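You operate a simulated robot arm through the tools that you are given. There is no shell and no other tool. Be economical: measure what you need, move in short steps, check, and stop when the job is done.

The job below is to be done with a simulated two-armed robot. You get a single attempt, and the scene is never put back.

Task
Screw the lid back on the jar with the orange lid. Fetch the green cap and set it on top of the cream soap on the top of the picnic table. Take the grey peg from the top of the picnic table and put it on top of the blue soap. Close the bottom drawer. Push the middle drawer shut. Put the bottle that says "Wool wash" from the counter top on the top of the spinner lid and the bottle marked "Starch" on the top of the glass-lid washer. Pull the lights drawer open. The order is free. Set down upright: green cap, bottle.

Only the result counts: the job must be done as asked and must still hold three seconds after the hand-in. Knocking over, shifting, dropping, spilling or breaking anything else fails it. Lids that push on must go on centred and level and be pressed home; caps that screw on are set level and turned clockwise until they are tight.

Robot
Two 7-joint arms with two-finger parallel grippers on one trunk, on a base that drives. Base frame: it is fixed to the floor where the robot stands at the start and does not move with it; the origin is under the middle of the robot, x ahead of it, y to its left, z up; the surface under the hand at the start is at about z = 0.75. Units: m, degrees, N and s.
The left shoulder is at the start at [0.05, 0.165, 1.08], the right one opposite. With the tool pointing down near the work surface each hand reaches from about 0.2 to 0.68 m from the robot's upright axis, wherever it stands, measured 20 degrees to its own side. Places, roughly: blue soap (9x6x4 cm) [1.8, -1, 0.8]; bottom drawer [2, -1.3, 0.2]; cream bottle, cream grey-cap bottle, white yellow- [2.5, -2.25, 1]; cream soap (9x6x4 cm) [1.3, -1.3, 0.8]; green cap (5x5x7 cm) [1.1, -0.9, 0.8]; grey peg (4x3x9 cm) [1.1, -1.2, 0.8]; jar with the orange lid (8x8x15 cm) [0.8, 0, 0.8]; lights drawer [-4.4, -1.1, 0.7]; middle drawer [2, -1.3, 0.5]; top of the glass-lid washer [0.8, 0.8, 1]; top of the spinner lid [2.3, -2.5, 1.1]. Payload 3.91 kg a hand.
The TCP of each hand is the grasp point between the finger pads, 0.03 m short of the fingertips. In the tool frame z runs along the fingers and y along their closing line. Largest opening 0.11 m; finger width 0.02, thickness 0.01; the body of the gripper, 0.048 by 0.112 m, starts 0.055 m behind the TCP.
Orientation is told as [roll, pitch, yaw] about the base's x, y, z axes, in that order, counted from this pose: with the fingers straight down and closing along the base's y, the tool's x points along the base's -x, its y along +y and its z along -z.

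Tools
- The arms move only by the tool jog_arm. It takes "left_steps", "right_steps" or both (then of equal length, played together; a hand with none holds still); each is a list of rows, each a list of 3 entries, a list of its own where there are three numbers: the turn, a rotation vector about the tool's x, y, z in units of 45 degrees (1.0 is 45 degrees), then the shift along the tool's x, y, z in units of 100 mm (1.0 is 100 mm), then the gripper command, from -1 (shut) to 1 (fully open), values between in proportion. In form: [[[ax, ay, az], [tx, ty, tz], hand], ...]. A call has 1 to 20 rows; each row is the pose to reach, as a shift and turn from the pose commanded when the call began, along the tool's axes at that moment. A call with a number of a shift or a turn outside -1 to 1 is refused whole. Each row takes 0.2 s and may step no farther than 0.05 m and 8.6 degrees from the row before; otherwise, or with a gripper value out of range, the whole call is refused. A pose out of reach is approached as far as the arm can. The call stops where the force on the tool passes 40 N (or 10 N more than at its start, if that is more) or the arm is blocked; 0.2 s more then pass. Each finger travels about 0.045 m/s and halts on what it meets, pressing with about 40 N; the grip force reading is that of the motor and also rises with nothing between the fingers. The clock runs only during rows and for 0.2 s after the last one: add rows that repeat a pose to give the fingers time. It gives the time, the measured TCP pose, the force on the tool (base axes), the opening and the grip force at its end, in the units of the frame above (readings bear some noise), with the torque about the TCP (base axes, N m) and any sound that the robot's microphone picked up.
- Cameras (640 x 400 px; columns grow to the right, rows downward): "scene" is now at [0.1248, -0.0011, 1.2725]; the picture's right is [-0.05, -1.00, 0.00], its down [-0.44, 0.02, -0.90] and it looks along [0.90, -0.04, -0.44] (base axes); focal length 268 px, centre (320, 200). "left" rides on the left gripper at [0.072, -0.017, -0.103] in its tool frame; the picture's right is [0.23, 0.97, 0.00], its down [-0.76, 0.18, -0.62] and it looks along [-0.61, 0.14, 0.78] (tool axes); focal length 222 px, centre (320, 200). "right" rides on the right gripper at [0.072, 0.017, -0.103] in its tool frame; the picture's right is [-0.23, 0.97, 0.00], its down [-0.76, -0.18, -0.62] and it looks along [-0.61, -0.14, 0.78] (tool axes); focal length 222 px, centre (320, 200). There is no depth. A picture from a camera that has moved, and an enlarged one, comes with that camera's place and axes in the base frame and with its lens. The place of the scene camera against the robot may be out by one fixed shift of up to 0.018 m in any direction.
- capture(camera): a new picture of that camera. It takes no simulated time.
- raise_lower(by): slides the trunk up (or, below 0, down) by that many m; the arms and the scene camera ride with it, the base frame stays. It gives what a move gives, with no picture.
- steer(legs): drives the robot by 1 to 6 legs, each [ahead, left, turn to the left] in m, m and degrees, along the robot's own axes; the way and the turn of a leg run together, so that a leg with both is an arc; at most 1.5 m and 180 degrees a leg. The arms and the cameras ride along, it lands a little off, and it stops where it bumps. It gives what a move gives.
- turn_head(pan, tilt): turns the head with the scene camera to pan (to the left, within 80 degrees either way) and tilt (down, from -29 to 69), counted from straight ahead of the robot. It gives what a move gives.
- zoom(camera, box): a new picture of the part [left, top, right, bottom] of that camera's present view, enlarged. It takes no simulated time.
- job_done(): hands the job in; it is judged then, once.

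Work in short steps. Places have to be worked out from the pictures, the camera data and where the tool is seen: move nearer, look again, correct. Check each grasp and each placing, and mend what went wrong. You have 186 turns and 166 pictures in all, those below and enlarged ones among them. Open the grippers and draw the arms clear of the work before you hand the job in, unless the task says otherwise; then end with one line.

The tools are called after "Request:" as name(argument=value, ...) on one line, values as JSON. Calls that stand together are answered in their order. jog_arm: Moves the arms, as the interface text tells. Its arguments: {"type":"object","properties":{"left_steps":{"type":"array"},"right_steps":{"type":"array"}},"required":[]} The other tools are called the same way: raise_lower (by) slides the trunk up or down; steer (legs) drives the base; turn_head (pan, tilt) turns the head that bears the scene camera; capture (camera) takes a picture; zoom (camera, box) takes an enlarged picture of a part of a camera's view; job_done () hands the job in.

At the start:

```text
time_s: 0.0
left_position: [0.4227, 0.2443, 1.0607]
left_tool_rot: [-0.2, 0.0, 0.1]
left_contact_force: [-0.1, 0.3, 0.3]
left_torque: [0.0, -0.03, -0.01]
left_opening: 0.1099
left_grasp_force: 0.1
right_position: [0.4334, -0.2069, 1.0498]
right_tool_rot: [0.0, 0.0, -0.1]
right_contact_force: [0.7, 0.1, 0.5]
right_torque: [-0.01, 0.01, 0.02]
right_opening: 0.1099
right_grasp_force: 0.0
trunk travel left (down, up): [-0.3, 0.203]
robot x, y, heading: [-0.0029, -0.003, 0.1]
head pan, tilt: [-2.8, 26.0]
```

scene: 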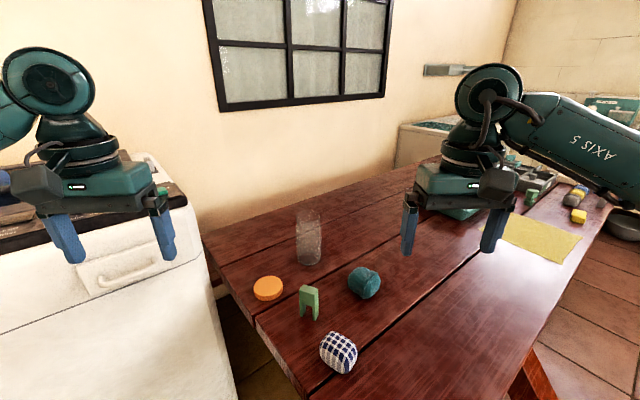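
right: 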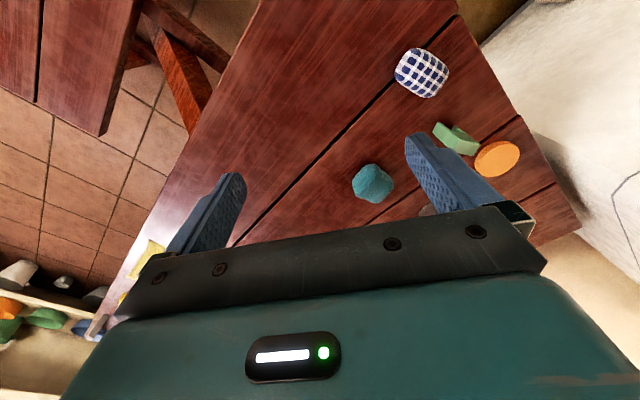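
left: 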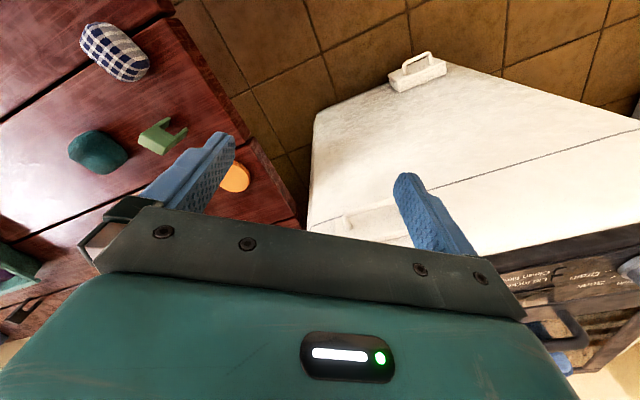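

The picture shows the table with the jar and the orange lid near it. I zoom in on both the near objects and the far end of the table.

Request:
zoom(camera="scene", box=[220, 190, 400, 390])

Request:
zoom(camera="scene", box=[400, 60, 640, 260])

```text
2.00 times, centred on (310, 290) of scene
camera zoom: at [0.1248, -0.0011, 1.2725], right [-0.05, -1.0, 0.0], down [-0.44, 0.02, -0.9], along [0.9, -0.04, -0.44], focal length 535 px, centre (340, 20)
```

zoom: 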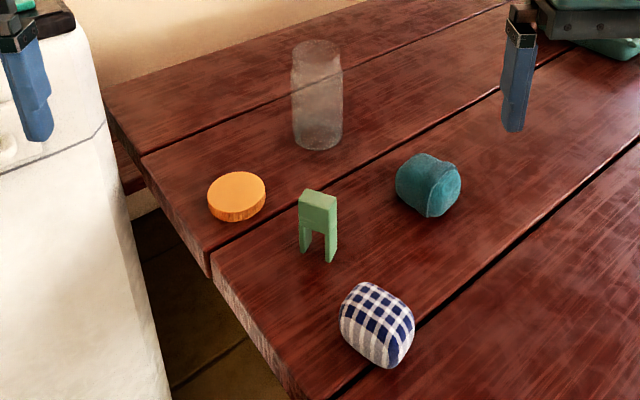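

```text
2.00 times, centred on (520, 160) of scene
camera zoom: at [0.1248, -0.0011, 1.2725], right [-0.05, -1.0, 0.0], down [-0.44, 0.02, -0.9], along [0.9, -0.04, -0.44], focal length 535 px, centre (-80, 280)
```

zoom: 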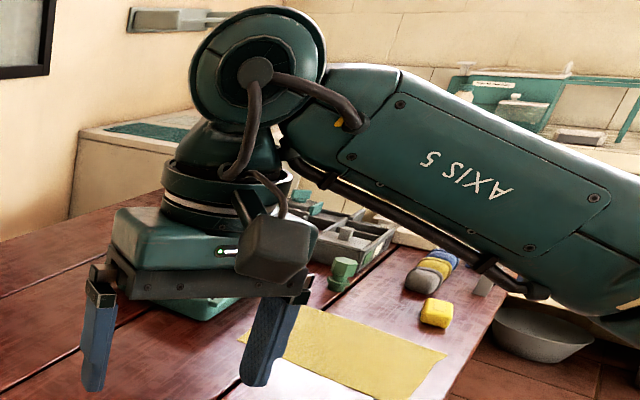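

Lid estimated at (0.66, 0.11), jar at (0.78, 0.0). Now I look around to learn the layout: down front, left and right.

Request:
turn_head(pan=0, tilt=60)

Request:
capture(camera="scene")

Request:
turn_head(pan=-60, tilt=20)

Request:
capture(camera="scene")

Request:
turn_head(pan=55, tilt=20)

Request:
capture(camera="scene")

```text
time_s: 1.0
left_position: [0.4239, 0.2436, 1.0627]
left_tool_rot: [-0.1, 0.1, 0.2]
left_contact_force: [0.8, 0.7, 0.4]
left_torque: [0.04, -0.01, -0.03]
left_opening: 0.1101
left_grasp_force: 0.0
right_position: [0.4347, -0.2087, 1.0488]
right_tool_rot: [0.0, 0.0, 0.0]
right_contact_force: [-0.3, 0.9, 0.5]
right_torque: [-0.01, 0.0, -0.01]
right_opening: 0.1097
right_grasp_force: 0.1
trunk travel left (down, up): [-0.3, 0.203]
robot x, y, heading: [0.0028, 0.0022, 0.1]
head pan, tilt: [0.0, 60.0]
```

```text
160 pictures are left
camera scene: at [0.0998, 0.0035, 1.2241], right [0.0, -1.0, 0.0], down [-0.87, 0.0, -0.5], along [0.5, 0.0, -0.87], focal length 268 px, centre (320, 200)
```

scene: 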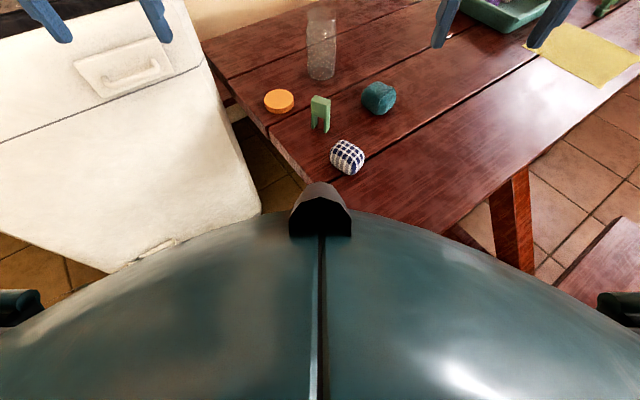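

```text
time_s: 2.3
left_position: [0.4234, 0.2443, 1.061]
left_tool_rot: [0.0, -0.1, 0.0]
left_contact_force: [0.3, -0.2, 0.2]
left_torque: [0.01, 0.03, -0.01]
left_opening: 0.1099
left_grasp_force: 0.1
right_position: [0.4334, -0.2065, 1.0493]
right_tool_rot: [0.0, -0.1, 0.1]
right_contact_force: [0.2, -0.4, 0.7]
right_torque: [0.02, -0.01, -0.01]
right_opening: 0.1103
right_grasp_force: 0.0
trunk travel left (down, up): [-0.3, 0.203]
robot x, y, heading: [-0.001, -0.0019, -0.0]
head pan, tilt: [-60.0, 20.0]
```

```text
159 pictures are left
camera scene: at [0.0797, -0.0771, 1.2822], right [-0.87, -0.5, 0.0], down [-0.17, 0.3, -0.94], along [0.47, -0.81, -0.34], focal length 268 px, centre (320, 200)
```

scene: 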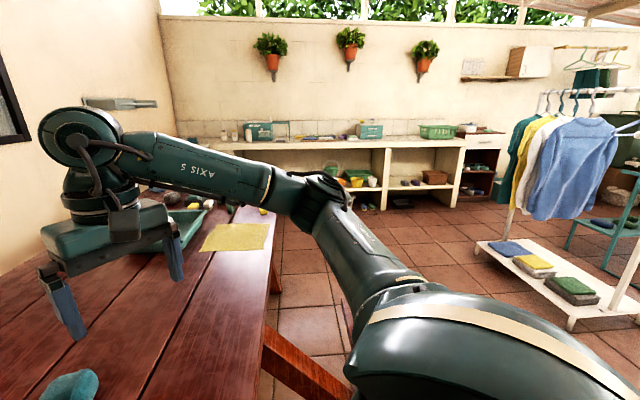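

```text
time_s: 4.2
left_position: [0.4233, 0.2448, 1.0609]
left_tool_rot: [-0.1, 0.0, 0.1]
left_contact_force: [0.2, -0.2, -0.1]
left_torque: [-0.03, 0.02, -0.02]
left_opening: 0.1099
left_grasp_force: 0.0
right_position: [0.4328, -0.2074, 1.0493]
right_tool_rot: [0.0, 0.0, 0.0]
right_contact_force: [0.3, 0.3, -0.4]
right_torque: [0.0, 0.0, 0.04]
right_opening: 0.1099
right_grasp_force: 0.1
trunk travel left (down, up): [-0.3, 0.203]
robot x, y, heading: [0.0005, 0.0001, -0.1]
head pan, tilt: [55.0, 20.0]
```

```text
158 pictures are left
camera scene: at [0.0866, 0.0798, 1.2822], right [0.82, -0.57, 0.0], down [-0.2, -0.28, -0.94], along [0.54, 0.77, -0.34], focal length 268 px, centre (320, 200)
```

scene: 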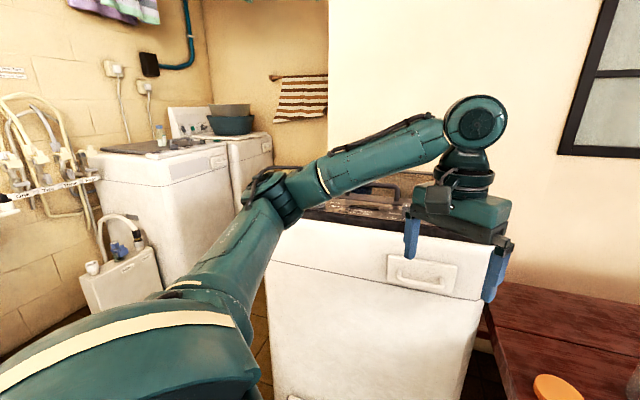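

The washer's front face is about 0.7 m from me along the table's end edge. I raise the trunk for clearance and slide diagonally along the table end so the jar and lid come within reach.

Request:
raise_lower(by=0.1)

Request:
steer(legs=[[0.18, 0.12, 0]])

Request:
turn_head(pan=0, tilt=45)

Request:
capture(camera="scene")

Request:
capture(camera="left")

```text
time_s: 5.6
left_position: [0.4251, 0.2433, 1.1617]
left_tool_rot: [-0.2, 0.0, 0.0]
left_contact_force: [0.9, 0.6, 0.2]
left_torque: [-0.04, 0.01, 0.0]
left_opening: 0.1101
left_grasp_force: 0.0
right_position: [0.4341, -0.2067, 1.1492]
right_tool_rot: [0.0, 0.0, 0.0]
right_contact_force: [0.4, -0.9, 0.4]
right_torque: [0.0, -0.01, 0.0]
right_opening: 0.11
right_grasp_force: 0.0
trunk travel left (down, up): [-0.4, 0.103]
robot x, y, heading: [0.0024, -0.0026, -0.2]
head pan, tilt: [55.0, 20.0]
```

```text
time_s: 6.7
left_position: [0.488, 0.2815, 1.1619]
left_tool_rot: [0.1, 0.1, -0.5]
left_contact_force: [-0.1, 0.9, 0.0]
left_torque: [0.01, 0.02, -0.01]
left_opening: 0.1101
left_grasp_force: 0.1
right_position: [0.4904, -0.169, 1.1502]
right_tool_rot: [0.0, -0.1, -0.7]
right_contact_force: [0.2, 0.2, 0.5]
right_torque: [-0.03, 0.0, 0.0]
right_opening: 0.11
right_grasp_force: 0.0
trunk travel left (down, up): [-0.4, 0.103]
robot x, y, heading: [0.064, 0.0401, -1.1]
head pan, tilt: [55.0, 20.0]
stopped in leg 1: the robot was blocked; the commanded pose is now the measured one
```

```text
time_s: 8.0
left_position: [0.4854, 0.2804, 1.1639]
left_tool_rot: [0.1, -0.1, -0.5]
left_contact_force: [-0.3, 0.3, 1.0]
left_torque: [-0.03, -0.01, -0.03]
left_opening: 0.1099
left_grasp_force: 0.0
right_position: [0.4892, -0.1691, 1.1507]
right_tool_rot: [0.1, -0.2, -0.6]
right_contact_force: [0.6, -0.7, -0.4]
right_torque: [0.03, 0.01, -0.04]
right_opening: 0.1102
right_grasp_force: 0.1
trunk travel left (down, up): [-0.4, 0.103]
robot x, y, heading: [0.064, 0.0425, -0.9]
head pan, tilt: [0.0, 45.0]
```

```text
157 pictures are left
camera scene: at [0.1712, 0.0435, 1.3442], right [-0.01, -1.0, 0.0], down [-0.7, 0.01, -0.71], along [0.71, -0.01, -0.7], focal length 268 px, centre (320, 200)
```

scene: 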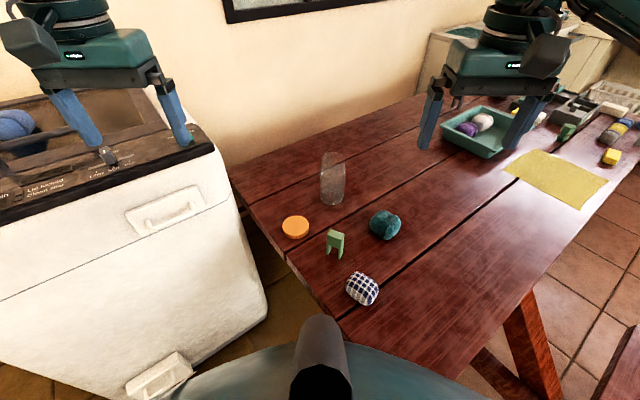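

```text
156 pictures are left
camera left: at [0.4141, 0.2636, 1.2657], right [-0.22, 0.98, 0.0], down [0.76, 0.17, 0.63], along [0.61, 0.14, -0.78], focal length 222 px, centre (320, 200)
```

left: 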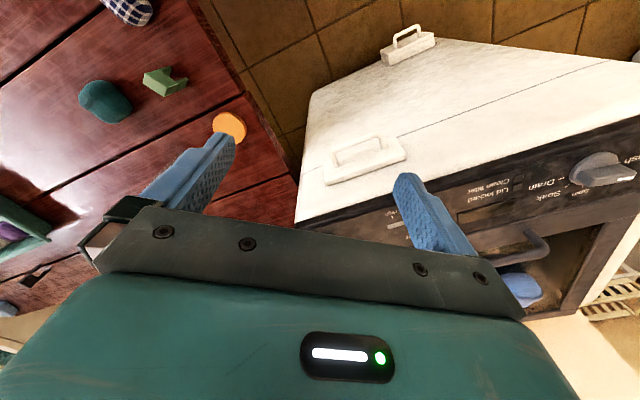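

The base touched something, probably the table end. I back off a little away from the table and then slide along its end edge.

Request:
steer(legs=[[-0.03, 0.04, 0], [0.17, 0.13, 0]])

Request:
capture(camera="scene")

```text
time_s: 10.4
left_position: [0.6307, 0.4552, 1.1599]
left_tool_rot: [0.0, 0.3, -0.1]
left_contact_force: [-0.5, 0.4, 0.3]
left_torque: [-0.02, -0.02, 0.02]
left_opening: 0.1101
left_grasp_force: 0.1
right_position: [0.638, 0.0047, 1.1487]
right_tool_rot: [-0.1, 0.1, -0.2]
right_contact_force: [-0.5, 0.0, -0.5]
right_torque: [-0.02, 0.02, -0.02]
right_opening: 0.11
right_grasp_force: 0.0
trunk travel left (down, up): [-0.4, 0.103]
robot x, y, heading: [0.2031, 0.2128, -0.3]
head pan, tilt: [0.0, 45.0]
```

```text
155 pictures are left
camera scene: at [0.3195, 0.2165, 1.3435], right [-0.01, -1.0, 0.0], down [-0.71, 0.01, -0.71], along [0.71, -0.01, -0.71], focal length 268 px, centre (320, 200)
```

scene: 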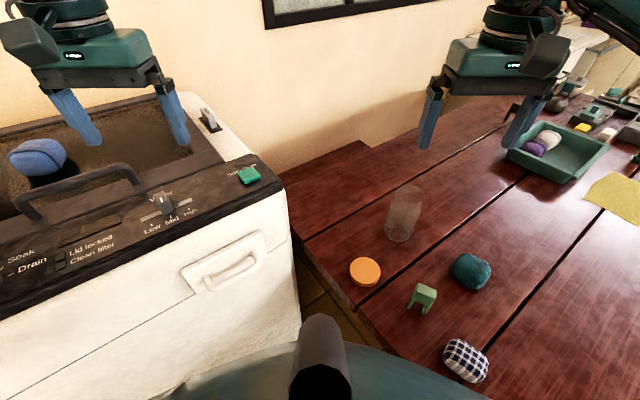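

Estimates agree: jar (0.784, 0.0), lid (0.657, 0.106). I move a bit closer and turn toward the jar so both hands can reach it.

Request:
steer(legs=[[0.09, 0.035, 0], [0, 0, -26]])

Request:
capture(camera="scene")

Request:
capture(camera="left")

```text
time_s: 12.8
left_position: [0.7808, 0.2827, 1.159]
left_tool_rot: [-0.1, 0.3, -25.6]
left_contact_force: [-0.6, -0.1, 0.0]
left_torque: [0.05, -0.01, 0.02]
left_opening: 0.1102
left_grasp_force: 0.2
right_position: [0.5943, -0.1256, 1.1476]
right_tool_rot: [0.0, 0.2, -25.6]
right_contact_force: [0.6, -0.6, -0.4]
right_torque: [0.0, 0.0, -0.03]
right_opening: 0.1098
right_grasp_force: 0.1
trunk travel left (down, up): [-0.4, 0.103]
robot x, y, heading: [0.2918, 0.2492, -25.9]
head pan, tilt: [0.0, 45.0]
```

```text
154 pictures are left
camera scene: at [0.3973, 0.2023, 1.3435], right [-0.44, -0.9, 0.0], down [-0.64, 0.31, -0.71], along [0.64, -0.31, -0.71], focal length 268 px, centre (320, 200)
```

scene: 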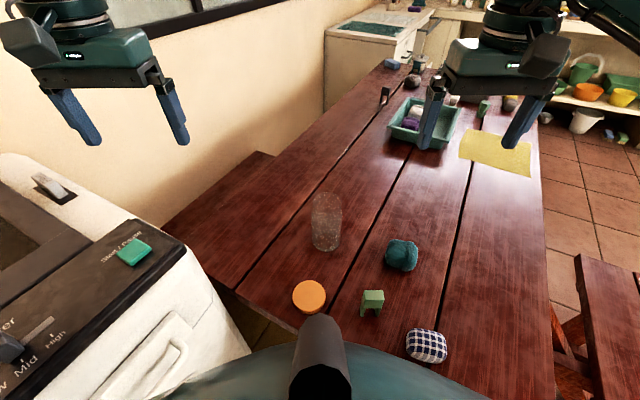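

```text
153 pictures are left
camera left: at [0.7117, 0.2975, 1.2628], right [0.21, 0.98, 0.0], down [0.77, -0.17, 0.62], along [0.61, -0.13, -0.79], focal length 222 px, centre (320, 200)
```

left: 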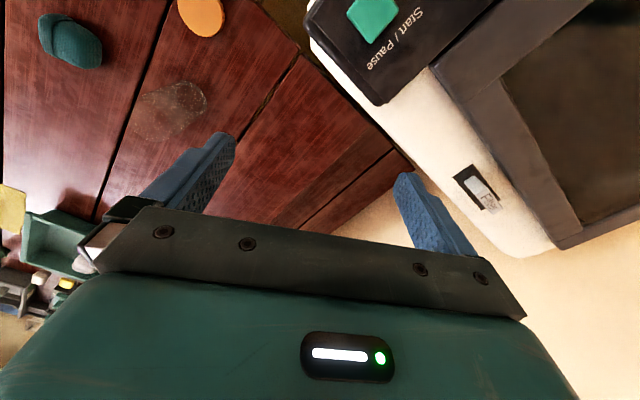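

Lid again at about (0.653, 0.106). I bring the open left hand above the lid in steps and look with its wrist camera.

Request:
jog_arm(left_steps=[[[0, 0, 0], [0.1, -0.4, 0], 1], [[0, 0, 0], [0.2, -0.8, 0.2], 1], [[0, 0, 0], [0.2, -1.0, 0.6], 1]])

Request:
jog_arm(left_steps=[[[0, 0, 0], [0.1, -0.4, 0.1], 1], [[0, 0, 0], [0.18, -0.8, 0.3], 1], [[0, 0, 0], [0.18, -1.0, 0.6], 1]])

Request:
capture(camera="left")

Request:
capture(camera="scene")

```text
time_s: 13.6
left_position: [0.7239, 0.2003, 1.0982]
left_tool_rot: [0.0, 0.4, -25.5]
left_contact_force: [0.4, 0.5, 0.0]
left_torque: [0.01, 0.03, 0.0]
left_opening: 0.1098
left_grasp_force: 0.0
right_position: [0.5959, -0.1271, 1.149]
right_tool_rot: [-0.1, 0.2, -25.5]
right_contact_force: [0.9, 0.1, -0.1]
right_torque: [-0.02, -0.01, 0.0]
right_opening: 0.1099
right_grasp_force: 0.0
trunk travel left (down, up): [-0.4, 0.103]
robot x, y, heading: [0.2937, 0.2474, -25.7]
head pan, tilt: [0.0, 45.0]
```

```text
time_s: 14.4
left_position: [0.6621, 0.1197, 1.0417]
left_tool_rot: [0.0, 0.2, -25.4]
left_contact_force: [-0.9, -0.1, 0.7]
left_torque: [-0.01, 0.0, 0.0]
left_opening: 0.1097
left_grasp_force: 0.1
right_position: [0.5945, -0.1263, 1.1478]
right_tool_rot: [-0.1, 0.2, -25.6]
right_contact_force: [-0.9, 0.3, -0.4]
right_torque: [0.02, 0.02, 0.01]
right_opening: 0.11
right_grasp_force: 0.0
trunk travel left (down, up): [-0.4, 0.103]
robot x, y, heading: [0.2927, 0.2428, -25.8]
head pan, tilt: [0.0, 45.0]
```

```text
152 pictures are left
camera left: at [0.5919, 0.1341, 1.1435], right [0.21, 0.98, 0.0], down [0.77, -0.17, 0.62], along [0.6, -0.13, -0.79], focal length 222 px, centre (320, 200)
```

left: 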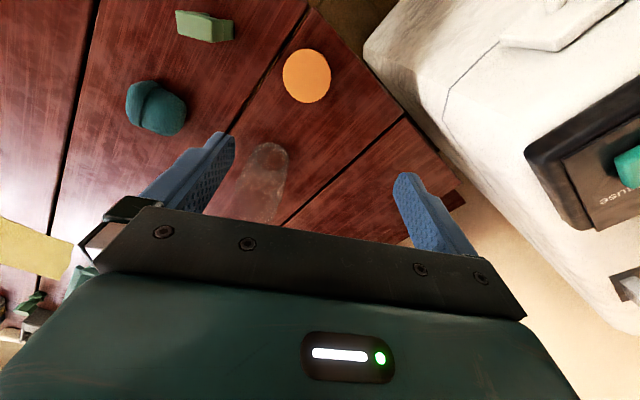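

```text
151 pictures are left
camera scene: at [0.3975, 0.2023, 1.3435], right [-0.44, -0.9, 0.0], down [-0.64, 0.31, -0.71], along [0.64, -0.31, -0.71], focal length 268 px, centre (320, 200)
```

scene: 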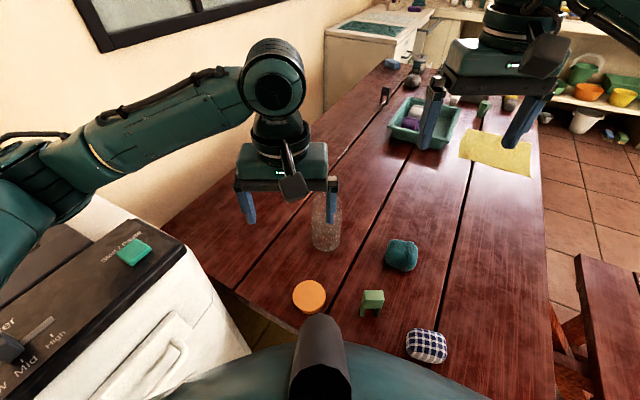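

Wrist view puts the lid at (0.645, 0.104). I centre over it and go down, stopping to check.

Request:
jog_arm(left_steps=[[[0, 0, 0], [0.08, -0.21, 0.3], 1], [[0, 0, 0], [0.08, -0.21, 0.7], 1], [[0, 0, 0], [0.08, -0.21, 1.0], 1]])

Request:
jog_arm(left_steps=[[[0, 0, 0], [0, 0, 0.4], 1], [[0, 0, 0], [0, 0, 0.8], 1], [[0, 0, 0], [0, 0, 0.8], 1]])

Request:
capture(camera="left")

Request:
capture(camera="scene")

```text
time_s: 15.2
left_position: [0.6461, 0.1, 0.9391]
left_tool_rot: [0.0, 0.3, -25.5]
left_contact_force: [0.1, -0.2, -0.1]
left_torque: [0.01, -0.01, -0.02]
left_opening: 0.1101
left_grasp_force: 0.1
right_position: [0.5948, -0.1258, 1.1479]
right_tool_rot: [-0.1, 0.2, -25.5]
right_contact_force: [-0.2, 0.6, 0.7]
right_torque: [-0.01, -0.06, 0.0]
right_opening: 0.1103
right_grasp_force: 0.2
trunk travel left (down, up): [-0.4, 0.103]
robot x, y, heading: [0.2906, 0.2473, -25.9]
head pan, tilt: [0.0, 45.0]
```

```text
time_s: 15.9
left_position: [0.6928, 0.0761, 0.9305]
left_tool_rot: [0.2, -11.0, -25.8]
left_contact_force: [0.3, -0.3, -0.1]
left_torque: [0.0, 0.02, 0.02]
left_opening: 0.11
left_grasp_force: 0.1
right_position: [0.5898, -0.1313, 1.1462]
right_tool_rot: [0.3, 0.0, -25.8]
right_contact_force: [-0.5, -1.8, -0.7]
right_torque: [-0.01, 0.01, 0.0]
right_opening: 0.11
right_grasp_force: 0.0
trunk travel left (down, up): [-0.4, 0.103]
robot x, y, heading: [0.2899, 0.2458, -26.2]
head pan, tilt: [0.0, 45.0]
heard: click
stopped in row 3 (left hand): the arm was blocked; the commanded pose is now the measured one
```

```text
150 pictures are left
camera left: at [0.6043, 0.0992, 1.0169], right [0.22, 0.97, -0.04], down [0.64, -0.11, 0.76], along [0.73, -0.19, -0.65], focal length 222 px, centre (320, 200)
```

left: 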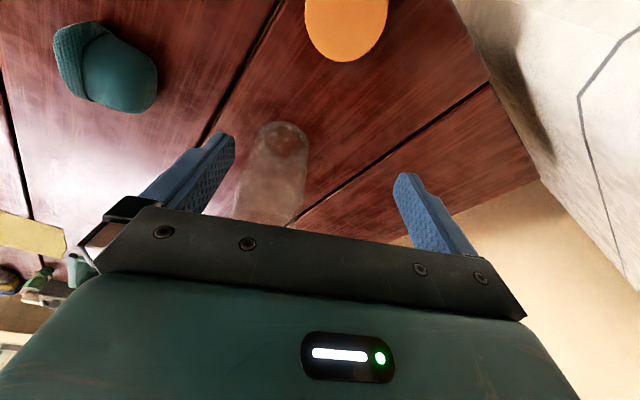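

```text
149 pictures are left
camera scene: at [0.3928, 0.1978, 1.3422], right [-0.44, -0.9, -0.01], down [-0.63, 0.31, -0.71], along [0.64, -0.31, -0.7], focal length 268 px, centre (320, 200)
```

scene: 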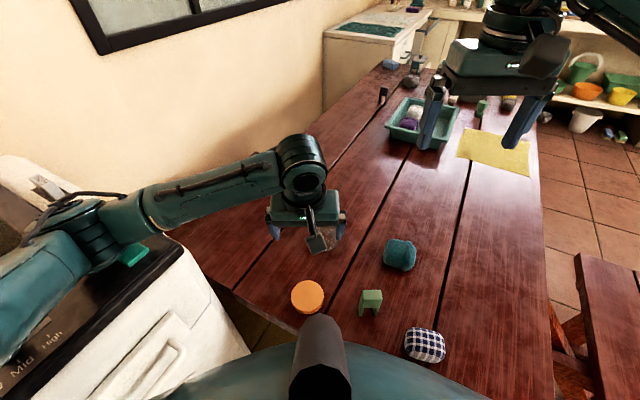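

The left elbow has touched the washer's panel. I raise the left hand straight back up at once and will use the right arm for the lid instead.

Request:
jog_arm(left_steps=[[[0, 0, 0], [0, 0, -0.3], 1], [[0, 0.1, 0], [0, 0, -0.6], 1], [[0, 0.24, 0], [0, 0, -1.0], 1]])

Request:
jog_arm(left_steps=[[[0, 0, 0], [0, 0.3, -0.4], 1], [[0, 0, 0], [0, 0.7, -0.8], 1], [[0, 0, 0], [0, 1.0, -1.0], 1]])

Request:
capture(camera="scene")

```text
time_s: 16.7
left_position: [0.677, 0.0885, 1.0216]
left_tool_rot: [-0.1, 0.9, -25.9]
left_contact_force: [0.1, 0.1, 0.4]
left_torque: [-0.05, -0.02, 0.01]
left_opening: 0.11
left_grasp_force: 0.1
right_position: [0.5959, -0.1289, 1.148]
right_tool_rot: [-0.2, 0.0, -25.8]
right_contact_force: [-0.4, -0.3, 0.7]
right_torque: [-0.06, 0.02, -0.02]
right_opening: 0.11
right_grasp_force: 0.1
trunk travel left (down, up): [-0.4, 0.103]
robot x, y, heading: [0.2947, 0.248, -25.9]
head pan, tilt: [0.0, 45.0]
```

```text
refused: row 2 steps farther than a row can; nothing moved
```

```text
148 pictures are left
camera scene: at [0.3977, 0.2024, 1.3423], right [-0.44, -0.9, 0.0], down [-0.63, 0.31, -0.71], along [0.64, -0.31, -0.71], focal length 268 px, centre (320, 200)
```

scene: 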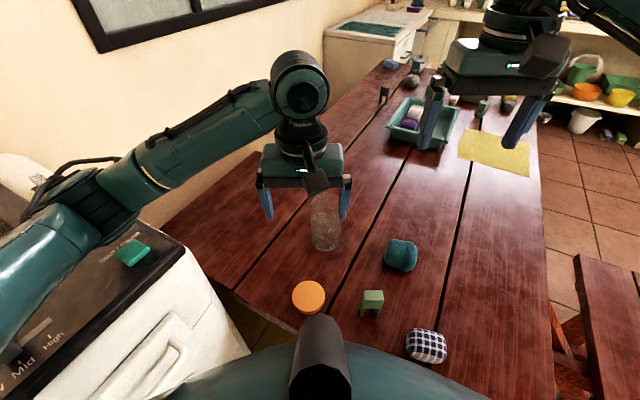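

The hand is free. I move the left hand up and out of the way, then take the right hand over the lid.

Request:
jog_arm(left_steps=[[[0, 0, 0], [0, 0.2, -0.4], 1], [[0, 0, 0], [0, 0.5, -0.7], 1], [[0, 0, 0], [0, 0.9, -0.9], 1]])

Request:
jog_arm(left_steps=[[[0, 0, 0], [0, 0.4, 0], 1], [[0, 0, 0], [0, 0.8, 0], 1], [[0, 0, 0], [0, 1.0, 0], 1]])

Request:
jog_arm(right_steps=[[[0, 0, 0], [0.2, 0.4, 0], 1], [[0, 0, 0], [0.4, 0.8, 0], 1], [[0, 0, 0], [0.54, 1.0, 0.2], 1]])

Request:
jog_arm(right_steps=[[[0, 0, 0], [0, 0.4, 0.2], 1], [[0, 0, 0], [0, 0.8, 0.4], 1], [[0, 0, 0], [0, 1.0, 0.8], 1]])

Request:
capture(camera="right")

Request:
capture(camera="scene")

```text
time_s: 17.5
left_position: [0.7178, 0.1672, 1.1148]
left_tool_rot: [-0.2, 0.8, -25.6]
left_contact_force: [0.6, -0.4, 0.3]
left_torque: [0.02, 0.02, 0.01]
left_opening: 0.11
left_grasp_force: 0.1
right_position: [0.5951, -0.1261, 1.1495]
right_tool_rot: [-0.1, 0.2, -25.8]
right_contact_force: [-0.7, 0.1, 0.4]
right_torque: [-0.01, -0.02, -0.02]
right_opening: 0.1102
right_grasp_force: 0.0
trunk travel left (down, up): [-0.4, 0.103]
robot x, y, heading: [0.2928, 0.2428, -25.9]
head pan, tilt: [0.0, 45.0]
```

```text
time_s: 18.3
left_position: [0.7606, 0.2606, 1.1111]
left_tool_rot: [-0.2, 0.8, -25.7]
left_contact_force: [0.4, -0.1, -0.5]
left_torque: [0.0, -0.01, 0.0]
left_opening: 0.1099
left_grasp_force: 0.1
right_position: [0.595, -0.1262, 1.1486]
right_tool_rot: [-0.1, 0.1, -25.8]
right_contact_force: [-0.8, -0.5, -0.4]
right_torque: [-0.02, -0.01, 0.02]
right_opening: 0.1099
right_grasp_force: 0.1
trunk travel left (down, up): [-0.4, 0.103]
robot x, y, heading: [0.2945, 0.2479, -26.0]
head pan, tilt: [0.0, 45.0]
```

```text
time_s: 19.1
left_position: [0.7604, 0.259, 1.1114]
left_tool_rot: [-0.1, 0.7, -25.6]
left_contact_force: [0.0, -0.6, 0.0]
left_torque: [-0.02, 0.0, -0.01]
left_opening: 0.1099
left_grasp_force: 0.1
right_position: [0.5905, -0.0149, 1.1263]
right_tool_rot: [0.0, 0.2, -25.7]
right_contact_force: [-0.6, -0.1, -0.4]
right_torque: [-0.02, -0.02, -0.01]
right_opening: 0.1099
right_grasp_force: 0.1
trunk travel left (down, up): [-0.4, 0.103]
robot x, y, heading: [0.2956, 0.249, -25.9]
head pan, tilt: [0.0, 45.0]
```

```text
time_s: 19.9
left_position: [0.761, 0.2592, 1.1124]
left_tool_rot: [-0.1, 0.8, -25.6]
left_contact_force: [-0.1, -0.7, -0.4]
left_torque: [-0.01, 0.0, -0.02]
left_opening: 0.1101
left_grasp_force: 0.1
right_position: [0.6339, 0.0735, 1.0497]
right_tool_rot: [-0.2, 0.2, -25.8]
right_contact_force: [0.2, 0.4, 0.1]
right_torque: [-0.02, -0.01, -0.01]
right_opening: 0.11
right_grasp_force: 0.1
trunk travel left (down, up): [-0.4, 0.103]
robot x, y, heading: [0.294, 0.2455, -26.0]
head pan, tilt: [0.0, 45.0]
```

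```text
147 pictures are left
camera right: at [0.5762, 0.1201, 1.1525], right [0.63, 0.78, 0.0], down [0.61, -0.49, 0.62], along [0.48, -0.39, -0.78], focal length 222 px, centre (320, 200)
```

right: 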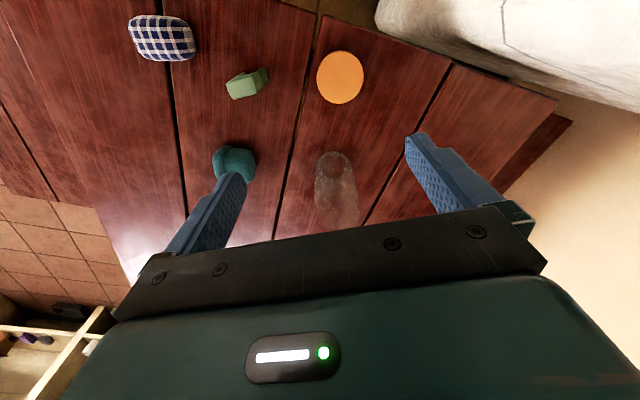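

```text
146 pictures are left
camera scene: at [0.3991, 0.202, 1.3435], right [-0.44, -0.9, 0.0], down [-0.64, 0.31, -0.71], along [0.64, -0.31, -0.71], focal length 268 px, centre (320, 200)
```

scene: 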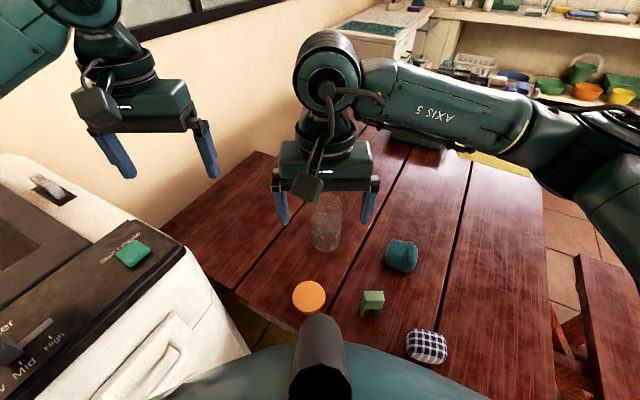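

Lid refined to (0.644, 0.1035); I align and lower the right hand so the pads straddle it, then look.

Request:
jog_arm(right_steps=[[[0, 0, 0], [0.04, 0.31, 0.3], 1], [[0, 0, 0], [0.04, 0.31, 0.7], 1], [[0, 0, 0], [0.04, 0.31, 1.0], 1]])

Request:
jog_arm(right_steps=[[[0, 0, 0], [0, 0, 0.4], 1], [[0, 0, 0], [0, 0, 0.7], 1], [[0, 0, 0], [0, 0, 1.0], 1]])

Request:
capture(camera="right")

Request:
capture(camera="scene")

```text
time_s: 20.7
left_position: [0.7613, 0.2587, 1.1116]
left_tool_rot: [-0.1, 0.9, -25.6]
left_contact_force: [-0.5, 0.7, -0.9]
left_torque: [0.0, 0.02, 0.03]
left_opening: 0.1102
left_grasp_force: 0.1
right_position: [0.6409, 0.1059, 0.953]
right_tool_rot: [-0.2, 0.2, -25.8]
right_contact_force: [0.2, 0.4, 0.6]
right_torque: [-0.01, 0.02, 0.0]
right_opening: 0.1103
right_grasp_force: 0.1
trunk travel left (down, up): [-0.4, 0.103]
robot x, y, heading: [0.295, 0.2479, -25.8]
head pan, tilt: [0.0, 45.0]
```

```text
time_s: 21.5
left_position: [0.7605, 0.26, 1.1099]
left_tool_rot: [-0.1, 0.8, -25.6]
left_contact_force: [-0.1, -0.1, -0.6]
left_torque: [0.0, 0.0, -0.01]
left_opening: 0.1099
left_grasp_force: 0.0
right_position: [0.6446, 0.105, 0.8491]
right_tool_rot: [-0.1, 0.2, -25.8]
right_contact_force: [-0.5, -0.2, 0.2]
right_torque: [0.03, -0.03, 0.02]
right_opening: 0.1099
right_grasp_force: 0.2
trunk travel left (down, up): [-0.4, 0.103]
robot x, y, heading: [0.2942, 0.2493, -26.1]
head pan, tilt: [0.0, 45.0]
```

```text
145 pictures are left
camera right: at [0.5864, 0.1505, 0.9528], right [0.63, 0.78, 0.0], down [0.61, -0.49, 0.62], along [0.48, -0.39, -0.78], focal length 222 px, centre (320, 200)
```

right: 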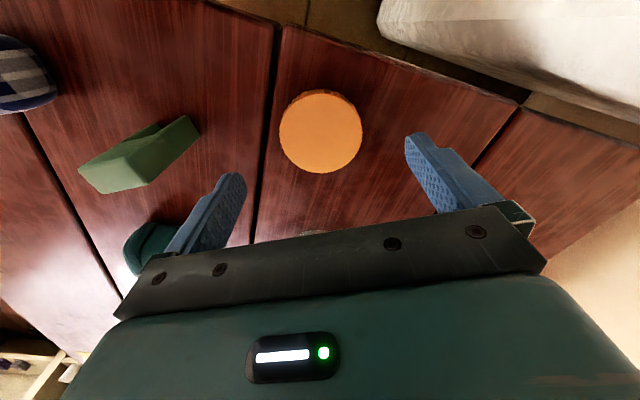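

```text
144 pictures are left
camera scene: at [0.399, 0.2019, 1.3435], right [-0.44, -0.9, 0.0], down [-0.64, 0.31, -0.71], along [0.64, -0.31, -0.71], focal length 268 px, centre (320, 200)
```

scene: 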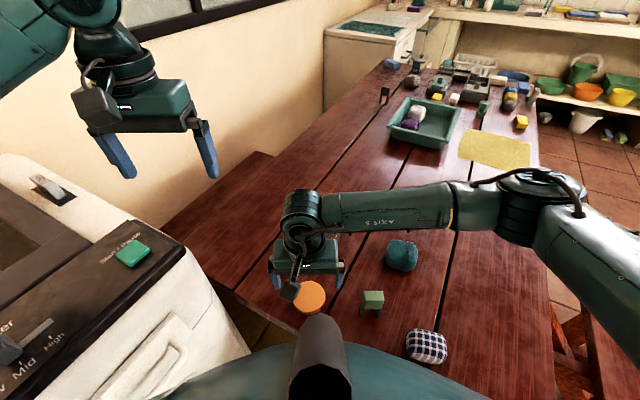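

Centred within 7 mm; I nudge along tool x, lower to z ≈ 0.787 and close.

Request:
jog_arm(right_steps=[[[0, 0, 0], [0.07, 0, 0.3], 1], [[0, 0, 0], [0.07, 0, 0.62], 1], [[0, 0, 0], [0.07, 0, 0.62], -0.2], [[0, 0, 0], [0.07, 0, 0.62], -1], [[0, 0, 0], [0.07, 0, 0.62], -1], [[0, 0, 0], [0.07, 0, 0.62], -1], [[0, 0, 0], [0.07, 0, 0.62], -1]])

Request:
capture(camera="right")

```text
time_s: 23.1
left_position: [0.7599, 0.2589, 1.1103]
left_tool_rot: [-0.1, 0.8, -25.6]
left_contact_force: [-0.1, 1.1, 0.5]
left_torque: [-0.02, -0.02, 0.02]
left_opening: 0.11
left_grasp_force: 0.1
right_position: [0.6376, 0.1093, 0.7848]
right_tool_rot: [-0.2, 0.2, -25.9]
right_contact_force: [0.4, 0.0, -0.6]
right_torque: [-0.01, 0.01, -0.03]
right_opening: 0.0696
right_grasp_force: 39.6
trunk travel left (down, up): [-0.4, 0.103]
robot x, y, heading: [0.296, 0.2452, -26.0]
head pan, tilt: [0.0, 45.0]
```

```text
143 pictures are left
camera right: at [0.5799, 0.1548, 0.8884], right [0.63, 0.78, 0.0], down [0.61, -0.49, 0.62], along [0.48, -0.39, -0.78], focal length 222 px, centre (320, 200)
```

right: 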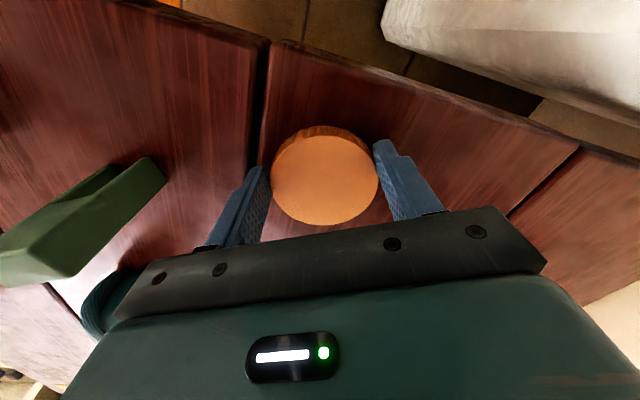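

The lid is held (0.0696 m). I lift it, swing it above the jar (≈0.772, −0.002), pre-rotating counterclockwise to gain screwing range.

Request:
jog_arm(right_steps=[[[0, 0, 0], [0, 0, -0.3], -1], [[0, 0, 0], [0, 0, -0.6], -1], [[0, 0, 0], [0, 0, -1.0], -1]])

Request:
jog_arm(right_steps=[[[0, 0, 0], [0, 0, -0.4], -1], [[0, 0, 0], [0, 0, -0.8], -1], [[0, 0, 0], [-0.3, -0.1, -0.9], -1], [[0, 0, 0], [-0.7, -0.2, -0.9], -1], [[0, 0, 0], [-1.0, -0.3, -0.9], -1]])

Request:
capture(camera="scene")

Request:
capture(camera="right")

```text
time_s: 23.9
left_position: [0.7612, 0.2599, 1.1106]
left_tool_rot: [-0.1, 0.8, -25.6]
left_contact_force: [0.7, 0.9, -0.3]
left_torque: [0.02, 0.01, -0.01]
left_opening: 0.11
left_grasp_force: 0.1
right_position: [0.6354, 0.1076, 0.8875]
right_tool_rot: [-0.1, 0.2, -25.9]
right_contact_force: [-1.4, 0.0, -1.0]
right_torque: [0.01, -0.01, -0.05]
right_opening: 0.0696
right_grasp_force: 39.9
trunk travel left (down, up): [-0.4, 0.103]
robot x, y, heading: [0.2969, 0.2465, -25.8]
head pan, tilt: [0.0, 45.0]
```

```text
time_s: 25.1
left_position: [0.761, 0.2594, 1.1105]
left_tool_rot: [-0.1, 0.7, -25.6]
left_contact_force: [0.2, 0.0, -0.4]
left_torque: [0.02, 0.0, 0.0]
left_opening: 0.1103
left_grasp_force: 0.0
right_position: [0.7122, 0.0355, 0.9765]
right_tool_rot: [-0.1, 0.3, -25.7]
right_contact_force: [0.2, -0.1, -0.3]
right_torque: [-0.04, 0.03, -0.02]
right_opening: 0.0698
right_grasp_force: 40.4
trunk travel left (down, up): [-0.4, 0.103]
robot x, y, heading: [0.2967, 0.2472, -26.1]
head pan, tilt: [0.0, 45.0]
```

```text
142 pictures are left
camera scene: at [0.3989, 0.2018, 1.3435], right [-0.44, -0.9, 0.0], down [-0.64, 0.31, -0.71], along [0.64, -0.31, -0.71], focal length 268 px, centre (320, 200)
```

scene: 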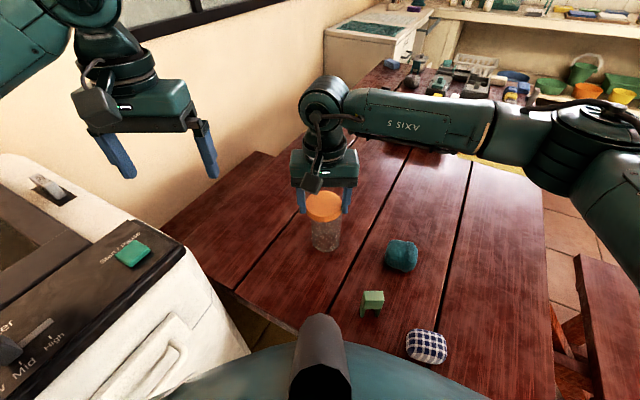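

```text
141 pictures are left
camera right: at [0.6546, 0.0811, 1.0802], right [0.63, 0.78, 0.0], down [0.61, -0.49, 0.62], along [0.48, -0.39, -0.78], focal length 222 px, centre (320, 200)
```

right: 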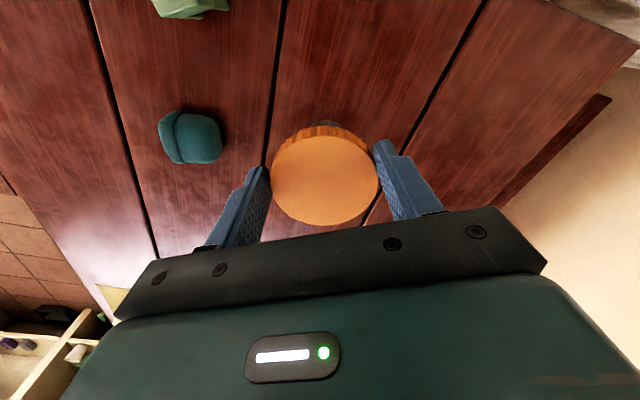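

I zoom on the jar and the lid to pin down the jar's axis.

Request:
zoom(camera="scene", box=[270, 170, 382, 260])

```text
4.44 times, centred on (326, 215) of scene
camera zoom: at [0.3989, 0.2018, 1.3435], right [-0.44, -0.9, 0.0], down [-0.64, 0.31, -0.71], along [0.64, -0.31, -0.71], focal length 1189 px, centre (293, 133)
```

zoom: 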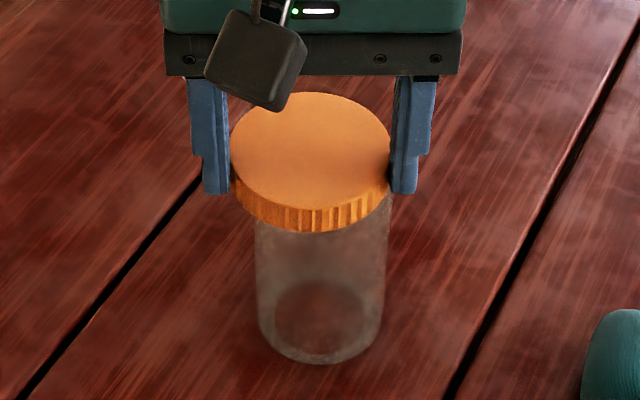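

Correcting for the lid's known position, the jar axis is at about (0.775, −0.002). I move over it while turning 45° counterclockwise, keeping height.

Request:
jog_arm(right_steps=[[[0, 0, -0.18], [-0.15, 0, 0], -1], [[0, 0, -0.36], [-0.3, -0.02, 0], -1], [[0, 0, -0.54], [-0.45, -0.04, 0], -1], [[0, 0, -0.72], [-0.6, -0.06, 0], -1], [[0, 0, -0.88], [-0.71, -0.09, 0], -1], [[0, 0, -1.0], [-0.71, -0.09, 0], -1]])

Request:
zoom(camera="scene", box=[270, 150, 382, 260])

Request:
capture(camera="left")

```text
time_s: 26.5
left_position: [0.7606, 0.259, 1.1107]
left_tool_rot: [0.0, 0.9, -25.6]
left_contact_force: [0.5, -0.6, -0.5]
left_torque: [0.0, 0.02, -0.02]
left_opening: 0.1101
left_grasp_force: 0.1
right_position: [0.7731, -0.0018, 0.9771]
right_tool_rot: [0.1, 0.2, 19.4]
right_contact_force: [0.8, -0.2, -1.0]
right_torque: [0.0, -0.02, 0.03]
right_opening: 0.0696
right_grasp_force: 39.7
trunk travel left (down, up): [-0.4, 0.103]
robot x, y, heading: [0.2963, 0.2468, -26.0]
head pan, tilt: [0.0, 45.0]
```

```text
3.64 times, centred on (326, 205) of scene
camera zoom: at [0.3988, 0.202, 1.3435], right [-0.44, -0.9, 0.0], down [-0.64, 0.31, -0.71], along [0.64, -0.31, -0.71], focal length 973 px, centre (298, 182)
```

zoom: 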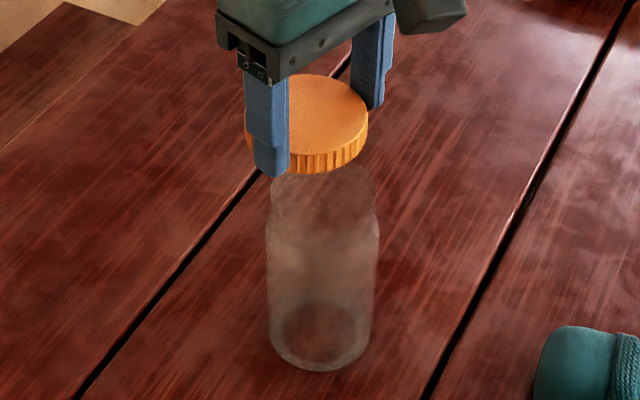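

```text
138 pictures are left
camera left: at [0.691, 0.2737, 1.2147], right [0.22, 0.98, 0.0], down [0.77, -0.17, 0.61], along [0.6, -0.13, -0.79], focal length 222 px, centre (320, 200)
```

left: 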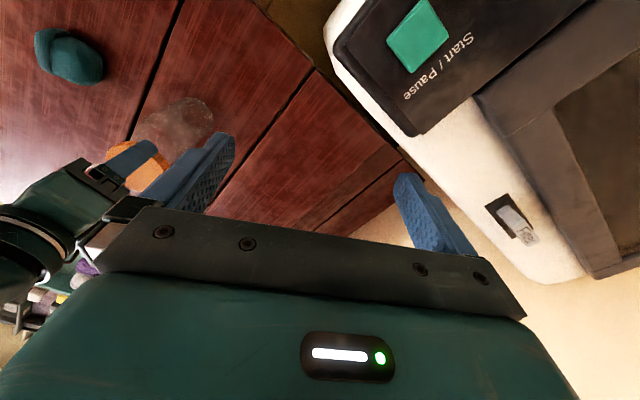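

The lid seems to sit off-centre in the grip (about 1 cm along −tool x). I shift the left hand forward for a second view of the lid over the jar.

Request:
jog_arm(left_steps=[[[0, 0, 0], [-0.4, 0, 0], 1], [[0, 0, 0], [-0.8, 0, 0], 1], [[0, 0, 0], [-1.0, 0, 0], 1]])

Request:
zoom(camera="left", box=[40, 0, 280, 150])

```text
time_s: 27.3
left_position: [0.8535, 0.2164, 1.11]
left_tool_rot: [0.0, 0.8, -25.5]
left_contact_force: [0.0, -0.5, -0.3]
left_torque: [0.05, 0.0, 0.03]
left_opening: 0.1098
left_grasp_force: 0.0
right_position: [0.7734, -0.0018, 0.975]
right_tool_rot: [0.1, 0.3, 19.2]
right_contact_force: [0.6, 0.0, 0.5]
right_torque: [-0.03, -0.02, 0.02]
right_opening: 0.0699
right_grasp_force: 40.2
trunk travel left (down, up): [-0.4, 0.103]
robot x, y, heading: [0.2949, 0.2457, -26.0]
head pan, tilt: [0.0, 45.0]
```

```text
2.67 times, centred on (160, 75) of left
camera zoom: at [0.7831, 0.2309, 1.2128], right [0.22, 0.98, 0.0], down [0.77, -0.17, 0.61], along [0.6, -0.13, -0.79], focal length 592 px, centre (747, 533)
```

zoom: 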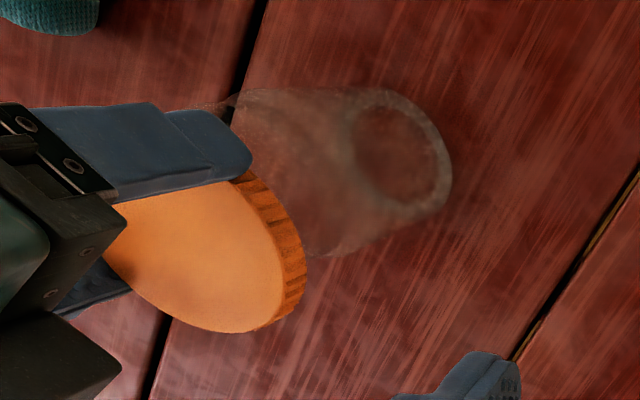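

Both views put the lid at ≈(0.789, 0.003) and the jar axis at (0.775, 0.0). I shift the hand by (−14, −4) mm and lower a bit, then look.

Request:
jog_arm(right_steps=[[[0, 0, 0], [0.144, 0.013, 0], -1], [[0, 0, 0], [0.144, 0.013, 0.1], -1], [[0, 0, 0], [0.144, 0.013, 0.2], -1]])

Request:
zoom(camera="left", box=[40, 0, 280, 150])

Request:
zoom(camera="scene", box=[270, 150, 382, 260])

```text
time_s: 28.1
left_position: [0.853, 0.2156, 1.1097]
left_tool_rot: [-0.1, 0.8, -25.5]
left_contact_force: [0.5, -0.2, -0.5]
left_torque: [-0.03, 0.03, -0.03]
left_opening: 0.11
left_grasp_force: 0.1
right_position: [0.7609, -0.0045, 0.9552]
right_tool_rot: [0.1, 0.2, 19.2]
right_contact_force: [-0.2, 0.8, 0.0]
right_torque: [-0.01, 0.01, -0.02]
right_opening: 0.0697
right_grasp_force: 39.9
trunk travel left (down, up): [-0.4, 0.103]
robot x, y, heading: [0.2974, 0.2474, -25.9]
head pan, tilt: [0.0, 45.0]
```

```text
2.67 times, centred on (160, 75) of left
camera zoom: at [0.7825, 0.2308, 1.213], right [0.22, 0.98, 0.0], down [0.77, -0.17, 0.61], along [0.6, -0.13, -0.79], focal length 592 px, centre (747, 533)
```

zoom: 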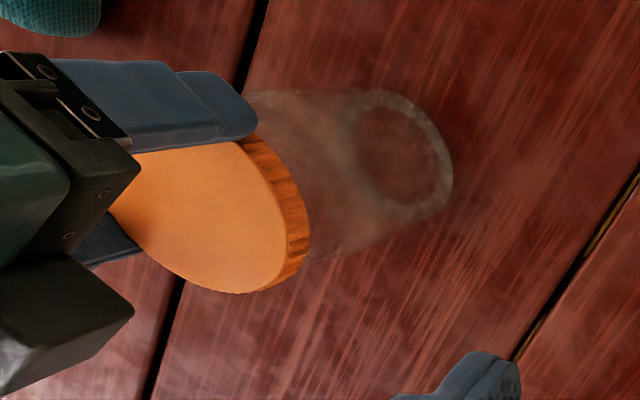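

```text
3.64 times, centred on (326, 205) of scene
camera zoom: at [0.3988, 0.2019, 1.3435], right [-0.44, -0.9, 0.0], down [-0.64, 0.31, -0.71], along [0.64, -0.31, -0.71], focal length 973 px, centre (298, 182)
```

zoom: 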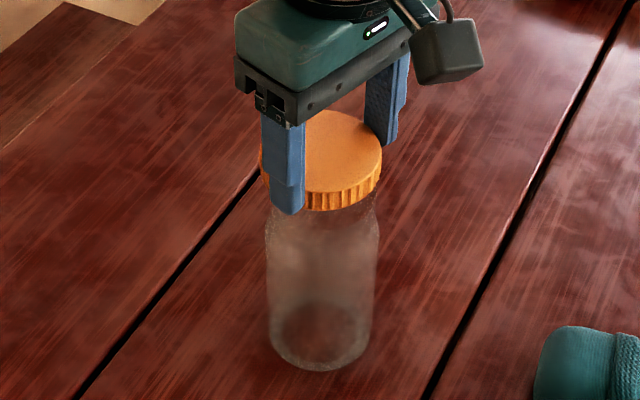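

Now the lid looks centred over the neck in both views. I lower in small steps until contact.

Request:
jog_arm(right_steps=[[[0, 0, 0], [0.02, 0, 0.06], -1], [[0, 0, 0], [0.02, 0, 0.12], -1], [[0, 0, 0], [0.02, 0, 0.17], -1], [[0, 0, 0], [0.02, 0, 0.22], -1], [[0, 0, 0], [0.02, 0, 0.25], -1]])

Request:
zoom(camera="scene", box=[270, 150, 382, 260])

```text
time_s: 29.3
left_position: [0.8521, 0.2169, 1.1089]
left_tool_rot: [-0.1, 0.8, -25.6]
left_contact_force: [-0.2, 0.5, 0.9]
left_torque: [-0.01, -0.01, -0.01]
left_opening: 0.1101
left_grasp_force: 0.1
right_position: [0.7571, -0.0043, 0.9325]
right_tool_rot: [0.0, 0.1, 19.2]
right_contact_force: [-1.2, -1.9, 5.7]
right_torque: [-0.19, -0.14, -0.07]
right_opening: 0.0697
right_grasp_force: 40.8
trunk travel left (down, up): [-0.4, 0.103]
robot x, y, heading: [0.2923, 0.2476, -26.2]
head pan, tilt: [0.0, 45.0]
```

```text
3.64 times, centred on (326, 205) of scene
camera zoom: at [0.3983, 0.2021, 1.3437], right [-0.44, -0.9, 0.0], down [-0.64, 0.31, -0.71], along [0.64, -0.31, -0.71], focal length 973 px, centre (298, 182)
```

zoom: 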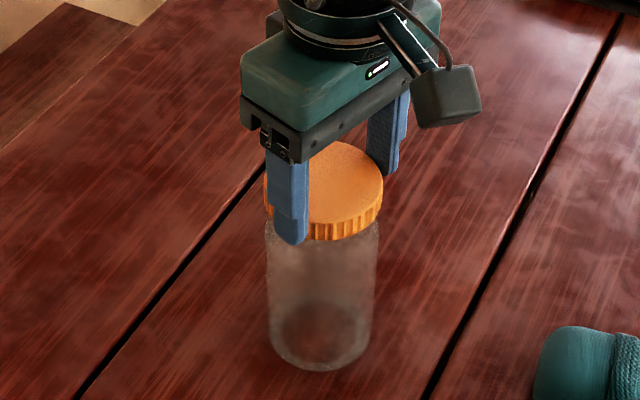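

Light contact, with the torque pointing at the −y side of the rim: the lid is a few mm too far to +y. I lift slightly, shift −y by 4 mm, and try again.

Request:
jog_arm(right_steps=[[[0, 0, 0], [0, 0, -0.06], -1], [[0, 0, 0], [0.01, -0.04, -0.06], -1], [[0, 0, 0], [0.01, -0.04, 0], -1], [[0, 0, 0], [0.01, -0.04, 0.03], -1], [[0, 0, 0], [0.01, -0.04, 0.06], -1]])

```text
time_s: 30.5
left_position: [0.8504, 0.2166, 1.112]
left_tool_rot: [-0.1, 0.6, -25.6]
left_contact_force: [0.6, -0.6, -0.5]
left_torque: [-0.02, 0.01, 0.01]
left_opening: 0.1097
left_grasp_force: 0.0
right_position: [0.7584, -0.0072, 0.9317]
right_tool_rot: [-0.1, -0.5, 19.2]
right_contact_force: [-0.4, -1.5, 32.6]
right_torque: [0.29, -1.01, -0.05]
right_opening: 0.0701
right_grasp_force: 40.1
trunk travel left (down, up): [-0.4, 0.103]
robot x, y, heading: [0.2915, 0.2475, -26.1]
head pan, tilt: [0.0, 45.0]
```

Now contact at +x side. I back up, shift +x 3 mm and lower gently again.

Request:
jog_arm(right_steps=[[[0, 0, 0], [0, 0, -0.08], -1], [[0, 0, 0], [-0.03, 0.0, -0.08], -1], [[0, 0, 0], [-0.03, 0.0, -0.05], -1], [[0, 0, 0], [-0.03, 0.0, -0.03], -1]])

Request:
jog_arm(right_steps=[[[0, 0, 0], [0, 0.0, 0.01], -1], [[0, 0, 0], [0, 0.0, 0.02], -1]])

```text
time_s: 31.5
left_position: [0.8508, 0.2166, 1.1111]
left_tool_rot: [-0.1, 0.7, -25.6]
left_contact_force: [-0.2, 0.5, -0.5]
left_torque: [-0.02, 0.02, -0.01]
left_opening: 0.1099
left_grasp_force: 0.1
right_position: [0.7598, -0.0076, 0.931]
right_tool_rot: [0.0, -0.1, 19.1]
right_contact_force: [-1.0, -2.4, 24.7]
right_torque: [0.01, -0.79, -0.07]
right_opening: 0.0698
right_grasp_force: 39.6
trunk travel left (down, up): [-0.4, 0.103]
robot x, y, heading: [0.2906, 0.25, -26.2]
head pan, tilt: [0.0, 45.0]
```

```text
time_s: 32.1
left_position: [0.8508, 0.2177, 1.1119]
left_tool_rot: [-0.1, 0.8, -25.7]
left_contact_force: [-0.6, -0.2, -0.3]
left_torque: [0.0, 0.02, 0.01]
left_opening: 0.11
left_grasp_force: 0.1
right_position: [0.7612, -0.0076, 0.93]
right_tool_rot: [-0.1, -0.3, 19.2]
right_contact_force: [-0.9, -2.6, 30.3]
right_torque: [-0.12, -1.03, -0.08]
right_opening: 0.0699
right_grasp_force: 39.9
trunk travel left (down, up): [-0.4, 0.103]
robot x, y, heading: [0.2952, 0.2461, -25.6]
head pan, tilt: [0.0, 45.0]
```

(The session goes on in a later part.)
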